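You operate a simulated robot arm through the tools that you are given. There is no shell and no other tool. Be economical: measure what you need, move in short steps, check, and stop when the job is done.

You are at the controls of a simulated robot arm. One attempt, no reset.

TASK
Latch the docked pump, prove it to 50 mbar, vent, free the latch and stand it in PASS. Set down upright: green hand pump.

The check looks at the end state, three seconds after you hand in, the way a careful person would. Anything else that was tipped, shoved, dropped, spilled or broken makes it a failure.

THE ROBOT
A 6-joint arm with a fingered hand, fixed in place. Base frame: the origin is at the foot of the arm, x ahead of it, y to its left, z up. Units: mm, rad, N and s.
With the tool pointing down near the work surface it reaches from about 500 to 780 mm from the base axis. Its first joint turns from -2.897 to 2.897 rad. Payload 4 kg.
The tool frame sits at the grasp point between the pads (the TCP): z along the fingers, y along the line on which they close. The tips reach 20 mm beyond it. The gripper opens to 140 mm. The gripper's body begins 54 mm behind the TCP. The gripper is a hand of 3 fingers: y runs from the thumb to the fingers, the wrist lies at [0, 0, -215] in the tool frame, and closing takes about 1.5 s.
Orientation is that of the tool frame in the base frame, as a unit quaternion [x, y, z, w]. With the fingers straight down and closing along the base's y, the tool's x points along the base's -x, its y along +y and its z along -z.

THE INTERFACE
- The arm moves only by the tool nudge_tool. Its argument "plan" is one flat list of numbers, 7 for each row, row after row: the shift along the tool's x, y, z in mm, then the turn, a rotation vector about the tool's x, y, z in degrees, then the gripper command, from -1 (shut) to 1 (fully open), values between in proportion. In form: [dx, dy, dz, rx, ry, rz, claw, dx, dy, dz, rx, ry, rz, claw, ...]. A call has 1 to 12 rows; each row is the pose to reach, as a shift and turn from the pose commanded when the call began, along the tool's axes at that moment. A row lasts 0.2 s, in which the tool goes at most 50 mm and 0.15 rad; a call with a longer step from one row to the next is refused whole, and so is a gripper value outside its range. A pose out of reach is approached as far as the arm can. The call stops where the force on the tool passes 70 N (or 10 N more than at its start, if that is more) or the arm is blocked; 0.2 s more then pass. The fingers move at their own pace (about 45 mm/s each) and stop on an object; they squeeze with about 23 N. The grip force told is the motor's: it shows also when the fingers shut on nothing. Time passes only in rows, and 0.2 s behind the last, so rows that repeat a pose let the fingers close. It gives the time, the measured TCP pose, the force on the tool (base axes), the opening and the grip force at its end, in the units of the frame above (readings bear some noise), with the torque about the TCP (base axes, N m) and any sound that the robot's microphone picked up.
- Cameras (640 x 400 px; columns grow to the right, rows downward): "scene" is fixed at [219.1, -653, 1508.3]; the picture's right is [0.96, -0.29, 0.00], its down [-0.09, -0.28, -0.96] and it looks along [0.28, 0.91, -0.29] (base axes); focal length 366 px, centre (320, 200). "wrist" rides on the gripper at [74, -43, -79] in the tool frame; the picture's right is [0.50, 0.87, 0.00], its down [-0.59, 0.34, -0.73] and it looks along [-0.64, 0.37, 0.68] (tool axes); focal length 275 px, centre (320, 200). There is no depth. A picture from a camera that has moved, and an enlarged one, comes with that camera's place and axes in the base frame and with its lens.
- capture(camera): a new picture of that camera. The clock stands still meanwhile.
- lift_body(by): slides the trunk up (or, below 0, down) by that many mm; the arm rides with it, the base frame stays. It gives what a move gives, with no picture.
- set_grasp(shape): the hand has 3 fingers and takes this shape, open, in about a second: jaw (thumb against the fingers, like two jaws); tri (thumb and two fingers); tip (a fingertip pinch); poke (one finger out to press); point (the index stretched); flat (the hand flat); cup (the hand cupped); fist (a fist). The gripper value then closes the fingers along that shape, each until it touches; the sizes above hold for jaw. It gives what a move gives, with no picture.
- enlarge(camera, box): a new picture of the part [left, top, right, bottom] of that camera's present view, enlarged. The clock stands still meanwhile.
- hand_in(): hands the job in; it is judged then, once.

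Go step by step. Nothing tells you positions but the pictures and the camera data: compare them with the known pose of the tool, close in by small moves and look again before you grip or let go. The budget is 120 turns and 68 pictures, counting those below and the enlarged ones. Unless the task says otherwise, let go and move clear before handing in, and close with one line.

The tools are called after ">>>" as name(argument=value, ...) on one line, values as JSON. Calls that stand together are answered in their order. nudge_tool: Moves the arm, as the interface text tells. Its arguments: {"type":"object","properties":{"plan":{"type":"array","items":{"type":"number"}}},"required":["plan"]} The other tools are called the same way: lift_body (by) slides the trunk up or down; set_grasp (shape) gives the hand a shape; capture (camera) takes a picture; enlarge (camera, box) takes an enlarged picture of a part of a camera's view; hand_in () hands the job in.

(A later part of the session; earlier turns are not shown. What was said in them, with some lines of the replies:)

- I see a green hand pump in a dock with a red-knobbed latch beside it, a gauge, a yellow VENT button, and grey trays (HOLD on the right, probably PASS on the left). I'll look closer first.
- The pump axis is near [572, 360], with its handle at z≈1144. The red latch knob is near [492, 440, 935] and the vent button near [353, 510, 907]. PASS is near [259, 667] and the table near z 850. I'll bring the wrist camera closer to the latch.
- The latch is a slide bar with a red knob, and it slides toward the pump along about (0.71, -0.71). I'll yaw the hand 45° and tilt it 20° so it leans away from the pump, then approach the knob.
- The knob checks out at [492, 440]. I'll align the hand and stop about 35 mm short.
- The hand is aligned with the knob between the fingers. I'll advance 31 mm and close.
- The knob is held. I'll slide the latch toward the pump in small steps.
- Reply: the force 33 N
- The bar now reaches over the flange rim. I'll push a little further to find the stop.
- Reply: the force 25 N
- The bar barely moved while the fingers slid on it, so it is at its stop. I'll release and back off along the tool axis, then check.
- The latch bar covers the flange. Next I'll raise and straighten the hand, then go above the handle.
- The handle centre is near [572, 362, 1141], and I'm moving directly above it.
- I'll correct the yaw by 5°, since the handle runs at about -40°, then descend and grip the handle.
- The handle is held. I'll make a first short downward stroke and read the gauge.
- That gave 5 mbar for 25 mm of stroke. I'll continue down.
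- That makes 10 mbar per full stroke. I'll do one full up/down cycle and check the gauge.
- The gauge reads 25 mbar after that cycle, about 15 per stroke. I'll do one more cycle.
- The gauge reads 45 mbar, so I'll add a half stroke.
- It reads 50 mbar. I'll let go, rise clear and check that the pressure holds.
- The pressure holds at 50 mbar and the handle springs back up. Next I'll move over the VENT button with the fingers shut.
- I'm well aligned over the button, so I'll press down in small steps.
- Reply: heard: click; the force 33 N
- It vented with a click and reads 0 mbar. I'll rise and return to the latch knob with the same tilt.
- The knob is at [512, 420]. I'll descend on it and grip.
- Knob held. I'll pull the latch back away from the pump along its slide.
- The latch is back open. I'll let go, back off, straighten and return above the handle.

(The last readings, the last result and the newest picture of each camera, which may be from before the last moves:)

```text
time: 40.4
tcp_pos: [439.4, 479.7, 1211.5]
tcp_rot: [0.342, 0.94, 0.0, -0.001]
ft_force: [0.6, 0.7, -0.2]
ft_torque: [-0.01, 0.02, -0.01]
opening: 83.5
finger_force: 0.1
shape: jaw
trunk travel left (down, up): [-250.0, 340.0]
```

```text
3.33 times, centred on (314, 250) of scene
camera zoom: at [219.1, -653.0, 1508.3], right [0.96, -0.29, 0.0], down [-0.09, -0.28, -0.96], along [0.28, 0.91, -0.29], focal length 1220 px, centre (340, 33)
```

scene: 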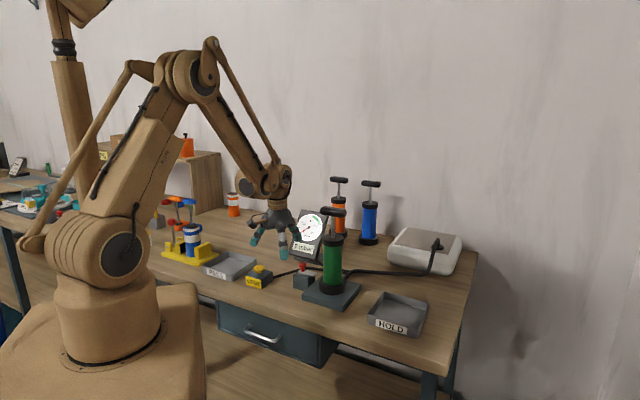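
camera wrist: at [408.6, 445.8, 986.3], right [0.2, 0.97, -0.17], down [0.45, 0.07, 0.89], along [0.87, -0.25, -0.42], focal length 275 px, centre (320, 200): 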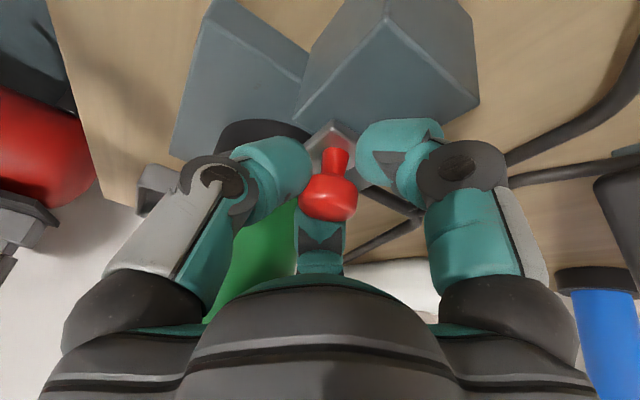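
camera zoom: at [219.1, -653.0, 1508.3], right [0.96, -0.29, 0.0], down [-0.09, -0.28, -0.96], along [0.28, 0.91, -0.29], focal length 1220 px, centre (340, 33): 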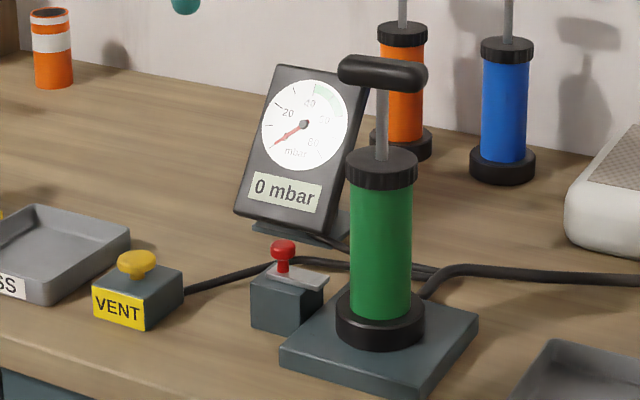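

The latch is open and the gauge reads 0. By triangulation PASS is centred near [262, 652] with its rim at about z 870. Now back above the handle.

>>> nudge_tool(plan=[-45, -1, 0, 0, 0, 0, 0.2, -90, -2, 0, 0, 0, 0, 0.2, -135, -3, 0, 0, 0, 0, 0.1, -176, -3.3, 0, 0, 0, 0, 0.1, -176, -3.3, 0, 0, 0, 0, 0.1])

>>> capture(camera="wrist")

```text
time: 41.6
tcp_pos: [571.8, 361.9, 1213.9]
tcp_rot: [0.342, 0.94, 0.001, 0.0]
ft_force: [0.5, -0.1, 0.0]
ft_torque: [-0.02, 0.0, 0.0]
opening: 77.7
finger_force: 0.0
shape: jaw
trunk travel left (down, up): [-250.0, 340.0]
```

```text
27 pictures are left
camera wrist: at [485.8, 376.7, 1292.0], right [0.17, 0.98, 0.0], down [0.67, -0.12, 0.73], along [0.72, -0.13, -0.68], focal length 275 px, centre (320, 200)
```

wrist: 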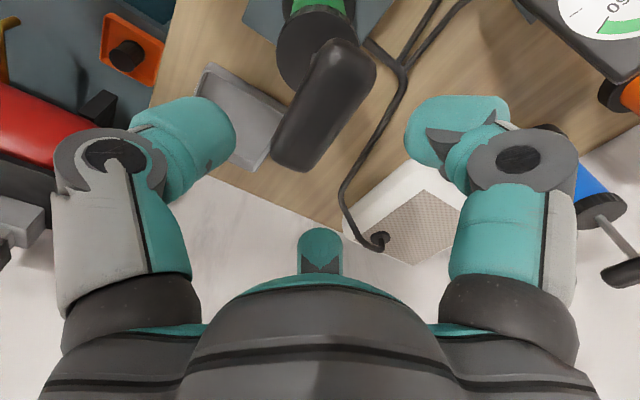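

>>> nudge_tool(plan=[0, 1, 30, 0, 0, 0, 0.1, 0, 1, 60, 0, 0, 0, 0.1, 0, 1, 75, 0, 0, 0, 0.1, 0, 1, 75, 0, 0, 0, -0.4, 0, 1, 75, 0, 0, 0, -1, 0, 1, 75, 0, 0, 0, -1, 0, 1, 75, 0, 0, 0, -1, 0, 1, 75, 0, 0, 0, -1])

>>> nudge_tool(plan=[0, 0, -5, 0, 0, 0, -1, 0, 0, -12, 0, 0, 0, -1, 0, 0, -20, 0, 0, 0, -1, 0, 0, -30, 0, 0, 0, -1])

>>> enlarge(camera="scene", box=[250, 180, 400, 310])

```text
time: 43.4
tcp_pos: [569.3, 362.4, 1136.8]
tcp_rot: [0.342, 0.94, 0.0, 0.0]
ft_force: [0.0, -1.1, -5.3]
ft_torque: [-0.12, 0.05, 0.02]
opening: 35.3
finger_force: 22.5
shape: jaw
trunk travel left (down, up): [-250.0, 340.0]
```

```text
time: 44.4
tcp_pos: [569.9, 364.3, 1167.6]
tcp_rot: [0.341, 0.94, 0.0, 0.0]
ft_force: [-1.1, 0.1, -4.4]
ft_torque: [0.01, 0.0, 0.01]
opening: 35.1
finger_force: 23.3
shape: jaw
trunk travel left (down, up): [-250.0, 340.0]
```

```text
3.08 times, centred on (325, 245) of scene
camera zoom: at [219.1, -653.0, 1508.3], right [0.96, -0.29, 0.0], down [-0.09, -0.28, -0.96], along [0.28, 0.91, -0.29], focal length 1126 px, centre (305, 62)
```

zoom: 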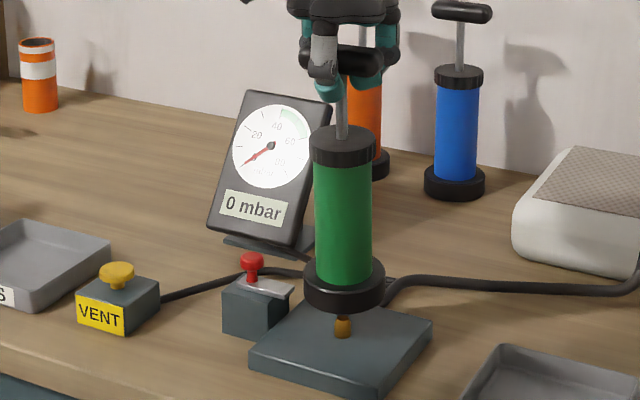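

The pump is lifted, hanging upright at about 4.4 N. I'll raise it more and carry it toward PASS gently.

>>> nudge_tool(plan=[0, 0, -20, 0, 0, 0, -1, 0, 0, -40, 0, 0, 0, -1, 0, 0, -60, 0, 0, 0, -1, 0, 0, -75, 0, 0, 0, -1, 15, 1, -80, 0, 0, 0, -1, 40, 2, -80, 0, 0, 0, -1, 70, 4, -80, 0, 0, 0, -1, 100, 5, -80, 0, 0, 0, -1, 130, 7, -80, 0, 0, 0, -1, 155, 8, -80, 0, 0, 0, -1, 170, 9, -80, 0, 0, 0, -1])

>>> nudge_tool(plan=[15, 1, 0, 0, 0, 0, -1, 40, 2, 0, 0, 0, 0, -1, 70, 4, 0, 0, 0, 0, -1, 100, 5, 0, 0, 0, 0, -1, 130, 7, 0, 0, 0, 0, -1, 160, 9, 0, 0, 0, 0, -1, 190, 10, 0, 0, 0, 0, -1, 215, 11, 0, 0, 0, 0, -1, 235, 12, 0, 0, 0, 0, -1, 245, 13, 0, 0, 0, 0, -1, 250.9, 13.3, 0, 0, 0, 0, -1, 250.9, 13.3, 0, 0, 0, 0, -1])

>>> capture(camera="scene")

>>> capture(camera="wrist")

```text
time: 46.8
tcp_pos: [446.1, 480.3, 1247.6]
tcp_rot: [0.343, 0.939, 0.0, 0.0]
ft_force: [0.7, 0.1, -5.1]
ft_torque: [-0.04, -0.01, -0.03]
opening: 34.4
finger_force: 23.4
shape: jaw
trunk travel left (down, up): [-250.0, 340.0]
```

```text
time: 49.4
tcp_pos: [263.7, 652.0, 1246.8]
tcp_rot: [0.342, 0.94, 0.0, 0.0]
ft_force: [0.0, -0.7, -4.3]
ft_torque: [0.04, 0.03, -0.02]
opening: 34.5
finger_force: 23.0
shape: jaw
trunk travel left (down, up): [-250.0, 340.0]
```

```text
25 pictures are left
```

scene: 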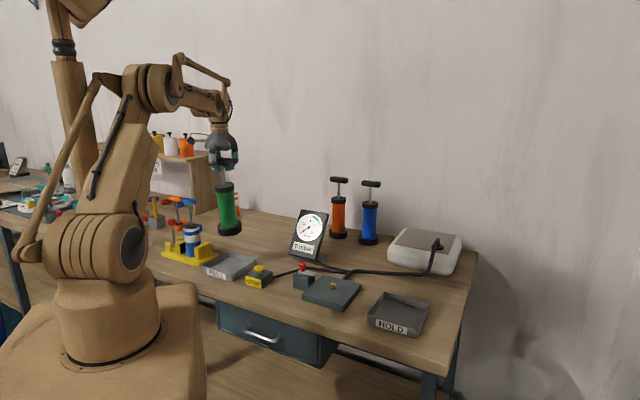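

```text
24 pictures are left
camera wrist: at [179.2, 667.1, 1326.2], right [0.17, 0.98, 0.0], down [0.67, -0.12, 0.73], along [0.72, -0.13, -0.68], focal length 275 px, centre (320, 200)
```

wrist: 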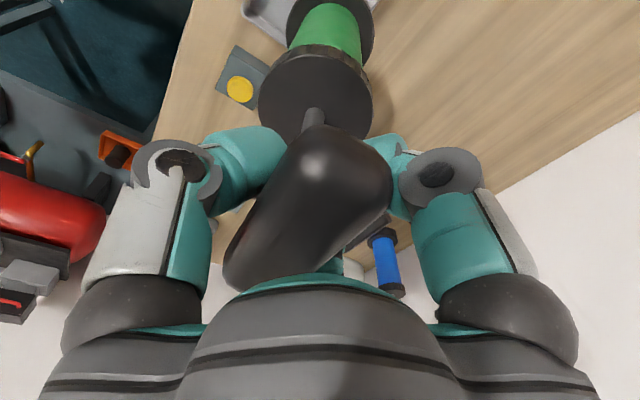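

>>> enlarge(camera="wrist", box=[200, 0, 420, 130])

>>> enlarge(camera="scene", box=[160, 140, 300, 300])

```text
2.91 times, centred on (310, 65) of wrist
camera zoom: at [179.2, 667.1, 1326.2], right [0.17, 0.98, 0.0], down [0.67, -0.12, 0.73], along [0.72, -0.13, -0.68], focal length 801 px, centre (349, 593)
```

zoom: 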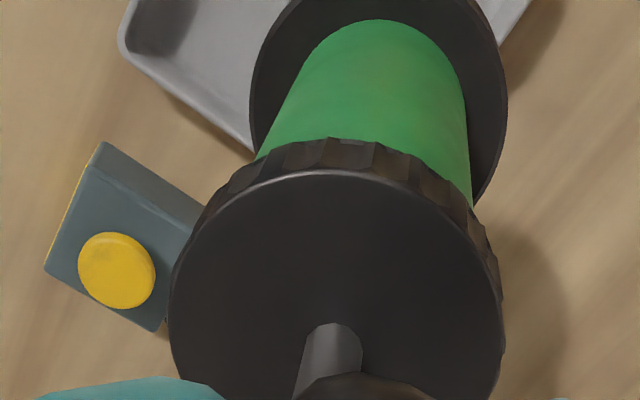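

```text
2.50 times, centred on (230, 220) of scene
camera zoom: at [219.1, -653.0, 1508.3], right [0.96, -0.29, 0.0], down [-0.09, -0.28, -0.96], along [0.28, 0.91, -0.29], focal length 915 px, centre (545, 150)
```

zoom: 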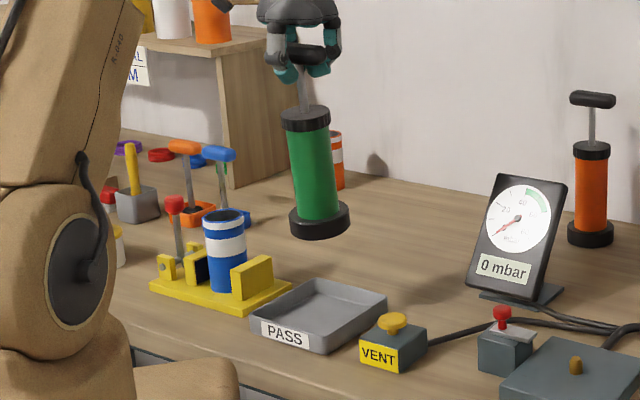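

The pump hangs over PASS, with its base near [271, 661] and the tray centre near [262, 646]. I'll correct by that offset and lower most of the way.

>>> nudge_tool(plan=[-1, -8, 10, 0, 0, 0, -1, -1.5, -15, 25, 0, 0, 0, -1, -1.5, -15, 45, 0, 0, 0, -1, -1.5, -15, 62, 0, 0, 0, -1, -1.5, -15, 75, 0, 0, 0, -1, -1.5, -15, 85, 0, 0, 0, -1, -1.5, -15, 85, 0, 0, 0, -1])

>>> enlarge(camera="scene", box=[180, 190, 290, 300])

>>> enlarge(camera="wrist", box=[200, 0, 460, 150])

```text
time: 51.0
tcp_pos: [256.7, 638.5, 1160.9]
tcp_rot: [0.342, 0.94, 0.001, 0.0]
ft_force: [0.3, 0.7, -4.1]
ft_torque: [-0.01, 0.02, 0.0]
opening: 34.5
finger_force: 23.1
shape: jaw
trunk travel left (down, up): [-250.0, 340.0]
```

```text
3.64 times, centred on (235, 245) of scene
camera zoom: at [219.1, -653.0, 1508.3], right [0.96, -0.29, 0.0], down [-0.09, -0.28, -0.96], along [0.28, 0.91, -0.29], focal length 1331 px, centre (629, 36)
```

zoom: 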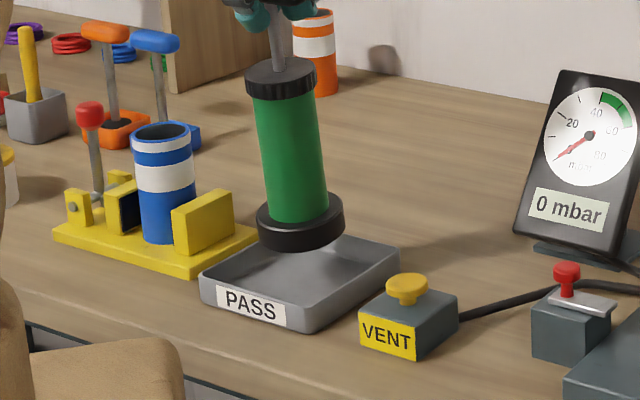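

```text
2.46 times, centred on (330, 75) of wrist
camera zoom: at [171.7, 653.6, 1240.4], right [0.17, 0.98, 0.0], down [0.67, -0.12, 0.73], along [0.72, -0.13, -0.68], focal length 678 px, centre (295, 508)
```

zoom: 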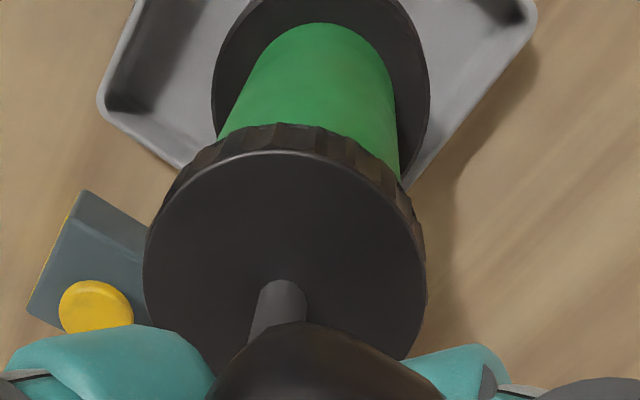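

The base is centred in the tray to within a few mm. I'll lower it to contact in small steps.

>>> nudge_tool(plan=[1, -3, 8, 0, 0, 0, -1, 2.7, -5, 16, 0, 0, 0, -1, 2.7, -5, 24, 0, 0, 0, -1, 2.7, -5, 28, 0, 0, 0, -1, 2.7, -5, 28, 0, 0, 0, -1])

>>> enlarge(camera="scene", box=[180, 190, 290, 300])

```text
time: 52.2
tcp_pos: [248.1, 635.6, 1134.6]
tcp_rot: [0.342, 0.94, 0.0, 0.0]
ft_force: [-0.3, 0.0, -4.8]
ft_torque: [-0.04, 0.0, -0.01]
opening: 34.5
finger_force: 22.7
shape: jaw
trunk travel left (down, up): [-250.0, 340.0]
```

```text
3.64 times, centred on (235, 245) of scene
camera zoom: at [219.1, -653.0, 1508.3], right [0.96, -0.29, 0.0], down [-0.09, -0.28, -0.96], along [0.28, 0.91, -0.29], focal length 1331 px, centre (629, 36)
```

zoom: 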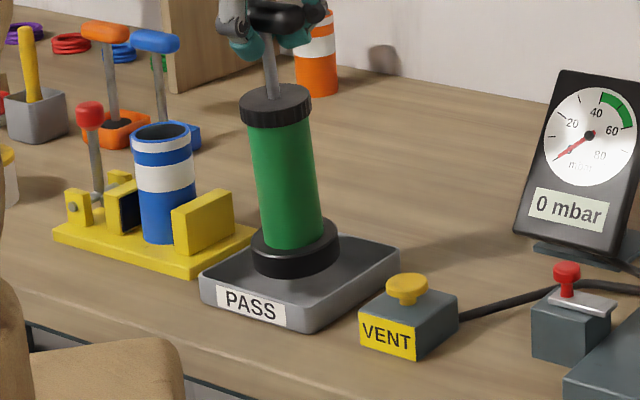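

>>> nudge_tool(plan=[0, 0, 4, 0, 0, 0, -1, 0, 0, 8, 0, 0, 0, -1, 0, 0, 12, 0, 0, 0, -1, 0, 0, 12, 0, 0, 0, -1])

>>> nudge_tool(plan=[0, 0, 4, 0, 0, 0, -1, 0, 0, 8, 0, 0, 0, -1, 0, 0, 8, 0, 0, 0, -1])

>>> enlarge(camera="scene", box=[180, 190, 290, 300])

```text
time: 53.2
tcp_pos: [249.1, 635.9, 1120.4]
tcp_rot: [0.341, 0.94, 0.0, 0.0]
ft_force: [0.3, 0.6, -4.1]
ft_torque: [-0.05, 0.0, 0.0]
opening: 34.2
finger_force: 22.4
shape: jaw
trunk travel left (down, up): [-250.0, 340.0]
```

```text
time: 54.0
tcp_pos: [248.9, 635.9, 1115.7]
tcp_rot: [0.341, 0.94, 0.0, -0.001]
ft_force: [0.4, 0.5, -4.7]
ft_torque: [0.04, -0.02, -0.01]
opening: 34.3
finger_force: 23.0
shape: jaw
trunk travel left (down, up): [-250.0, 340.0]
```

```text
3.64 times, centred on (235, 245) of scene
camera zoom: at [219.1, -653.0, 1508.3], right [0.96, -0.29, 0.0], down [-0.09, -0.28, -0.96], along [0.28, 0.91, -0.29], focal length 1331 px, centre (629, 36)
```

zoom: 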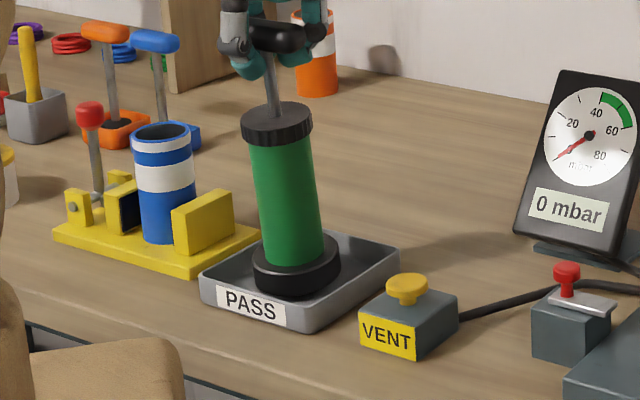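

>>> nudge_tool(plan=[0, 0, 3, 0, 0, 0, -1, 0, 0, 6, 0, 0, 0, -1, 0, 0, 6, 0, 0, 0, -1])

>>> nudge_tool(plan=[0, 0, 3, 0, 0, 0, -1, 0, 0, 6, 0, 0, 0, -1, 0, 0, 6, 0, 0, 0, -1])

>>> enlarge(camera="scene", box=[180, 190, 290, 300])

```text
time: 54.8
tcp_pos: [249.2, 638.3, 1107.7]
tcp_rot: [0.342, 0.94, 0.0, 0.0]
ft_force: [-0.3, -0.6, -3.4]
ft_torque: [-0.02, 0.02, 0.02]
opening: 34.5
finger_force: 23.0
shape: jaw
trunk travel left (down, up): [-250.0, 340.0]
```

```text
time: 55.6
tcp_pos: [249.5, 635.9, 1103.5]
tcp_rot: [0.342, 0.94, 0.0, 0.0]
ft_force: [0.6, 0.6, 1.4]
ft_torque: [-0.03, 0.03, 0.0]
opening: 34.3
finger_force: 22.3
shape: jaw
trunk travel left (down, up): [-250.0, 340.0]
```

```text
3.64 times, centred on (235, 245) of scene
camera zoom: at [219.1, -653.0, 1508.3], right [0.96, -0.29, 0.0], down [-0.09, -0.28, -0.96], along [0.28, 0.91, -0.29], focal length 1331 px, centre (629, 36)
```

zoom: 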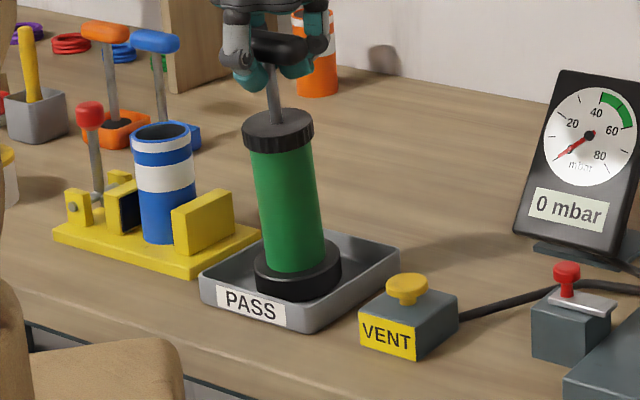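

The base has made contact. I'll ease the handle upright over the base, seat it lightly, then look before releasing.

>>> nudge_tool(plan=[-1, 3, 1, 0, 0, 0, -1, -2, 6, 2, 0, 0, 0, -1, -2.9, 8.5, 3, 0, 0, 0, -1, -2.9, 8.5, 4, 0, 0, 0, -1])

>>> enlarge(camera="scene", box=[190, 200, 270, 290])

>>> enlarge(camera="wrist", box=[200, 0, 460, 150])

```text
time: 56.6
tcp_pos: [257.0, 641.5, 1097.8]
tcp_rot: [0.342, 0.94, 0.0, -0.001]
ft_force: [-1.1, 0.4, 2.2]
ft_torque: [-0.11, 0.2, -0.02]
opening: 34.2
finger_force: 23.2
shape: jaw
trunk travel left (down, up): [-250.0, 340.0]
```

```text
4.44 times, centred on (230, 245) of scene
camera zoom: at [219.1, -653.0, 1508.3], right [0.96, -0.29, 0.0], down [-0.09, -0.28, -0.96], along [0.28, 0.91, -0.29], focal length 1626 px, centre (720, 0)
```

zoom: 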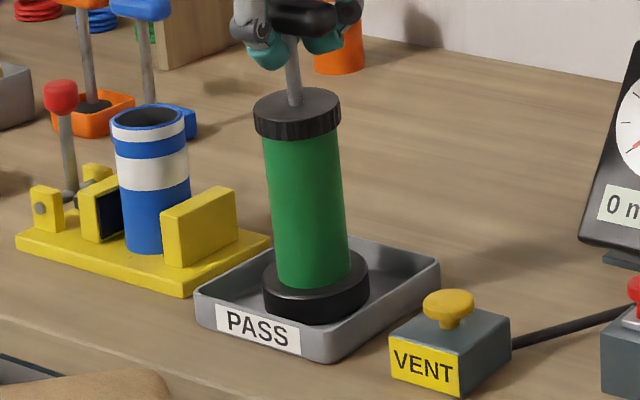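

```text
2.46 times, centred on (330, 75) of wrist
camera zoom: at [172.5, 656.3, 1177.6], right [0.17, 0.98, 0.0], down [0.67, -0.12, 0.73], along [0.72, -0.13, -0.68], focal length 678 px, centre (295, 508)
```

zoom: 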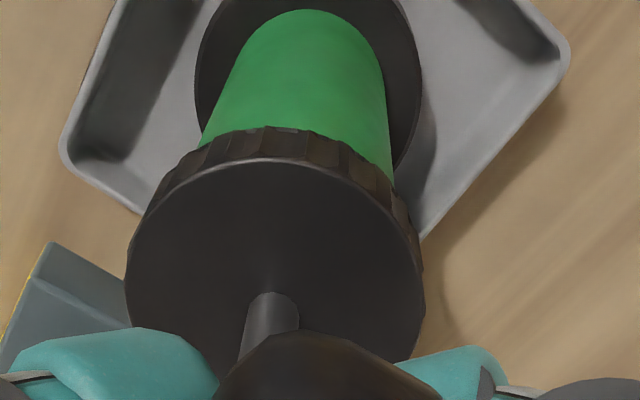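

The pump is seated and nearly upright inside PASS. I'll release slowly and rise straight up.

>>> nudge_tool(plan=[0, 0, 0, 0, 0, 0, -0.6, 0, 0, 0, 0, 0, 0, -0.3, 0, 0, 0, 0, 0, 0, 0, 0, 0, 0, 0, 0, 0, 0.2, 0, 0, 0, 0, 0, 0, 0.2, 0, 0, -15, 0, 0, 0, 0.2, 0, 0, -40, 0, 0, 0, 0.2, 0, 0, -80, 0, 0, 0, 0.2, 0, 0, -120, 0, 0, 0, 0.2, 0, 0, -160, 0, 0, 0, 0.2])

>>> capture(camera="scene")

>>> enlarge(camera="scene", box=[180, 180, 300, 300])

```text
time: 58.8
tcp_pos: [256.7, 638.6, 1259.8]
tcp_rot: [0.343, 0.939, 0.0, 0.0]
ft_force: [0.4, -0.5, -0.4]
ft_torque: [0.02, 0.01, 0.01]
opening: 83.7
finger_force: 0.0
shape: jaw
trunk travel left (down, up): [-250.0, 340.0]
```

```text
14 pictures are left
```

scene: 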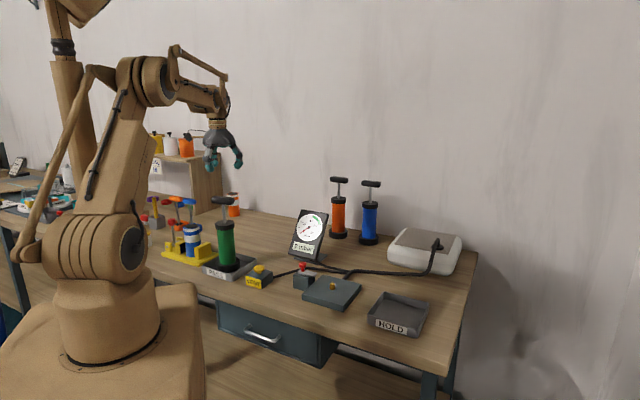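

```text
3.33 times, centred on (240, 240) of scene
camera zoom: at [219.1, -653.0, 1508.3], right [0.96, -0.29, 0.0], down [-0.09, -0.28, -0.96], along [0.28, 0.91, -0.29], focal length 1220 px, centre (587, 67)
```

zoom: 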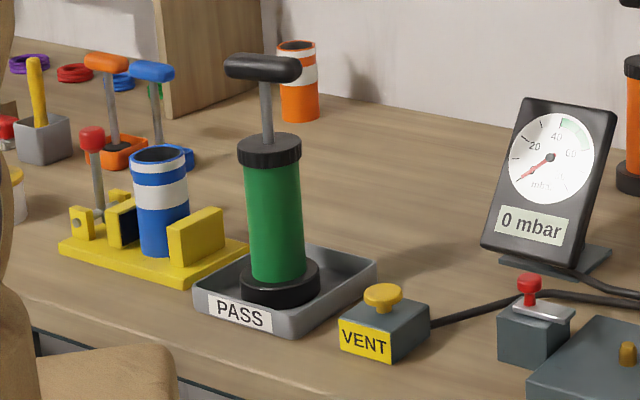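

The pump stands upright in PASS, the latch is open, the gauge reads 0 and the hand is clear. Nothing else has been disturbed, so I'm handing in.

>>> hand_in()

```text
The job is handed in.
```

I latched the green pump, pumped it to 50 mbar (it held when I let go), vented it to 0, freed the latch, stood it upright in PASS, and handed the job in.
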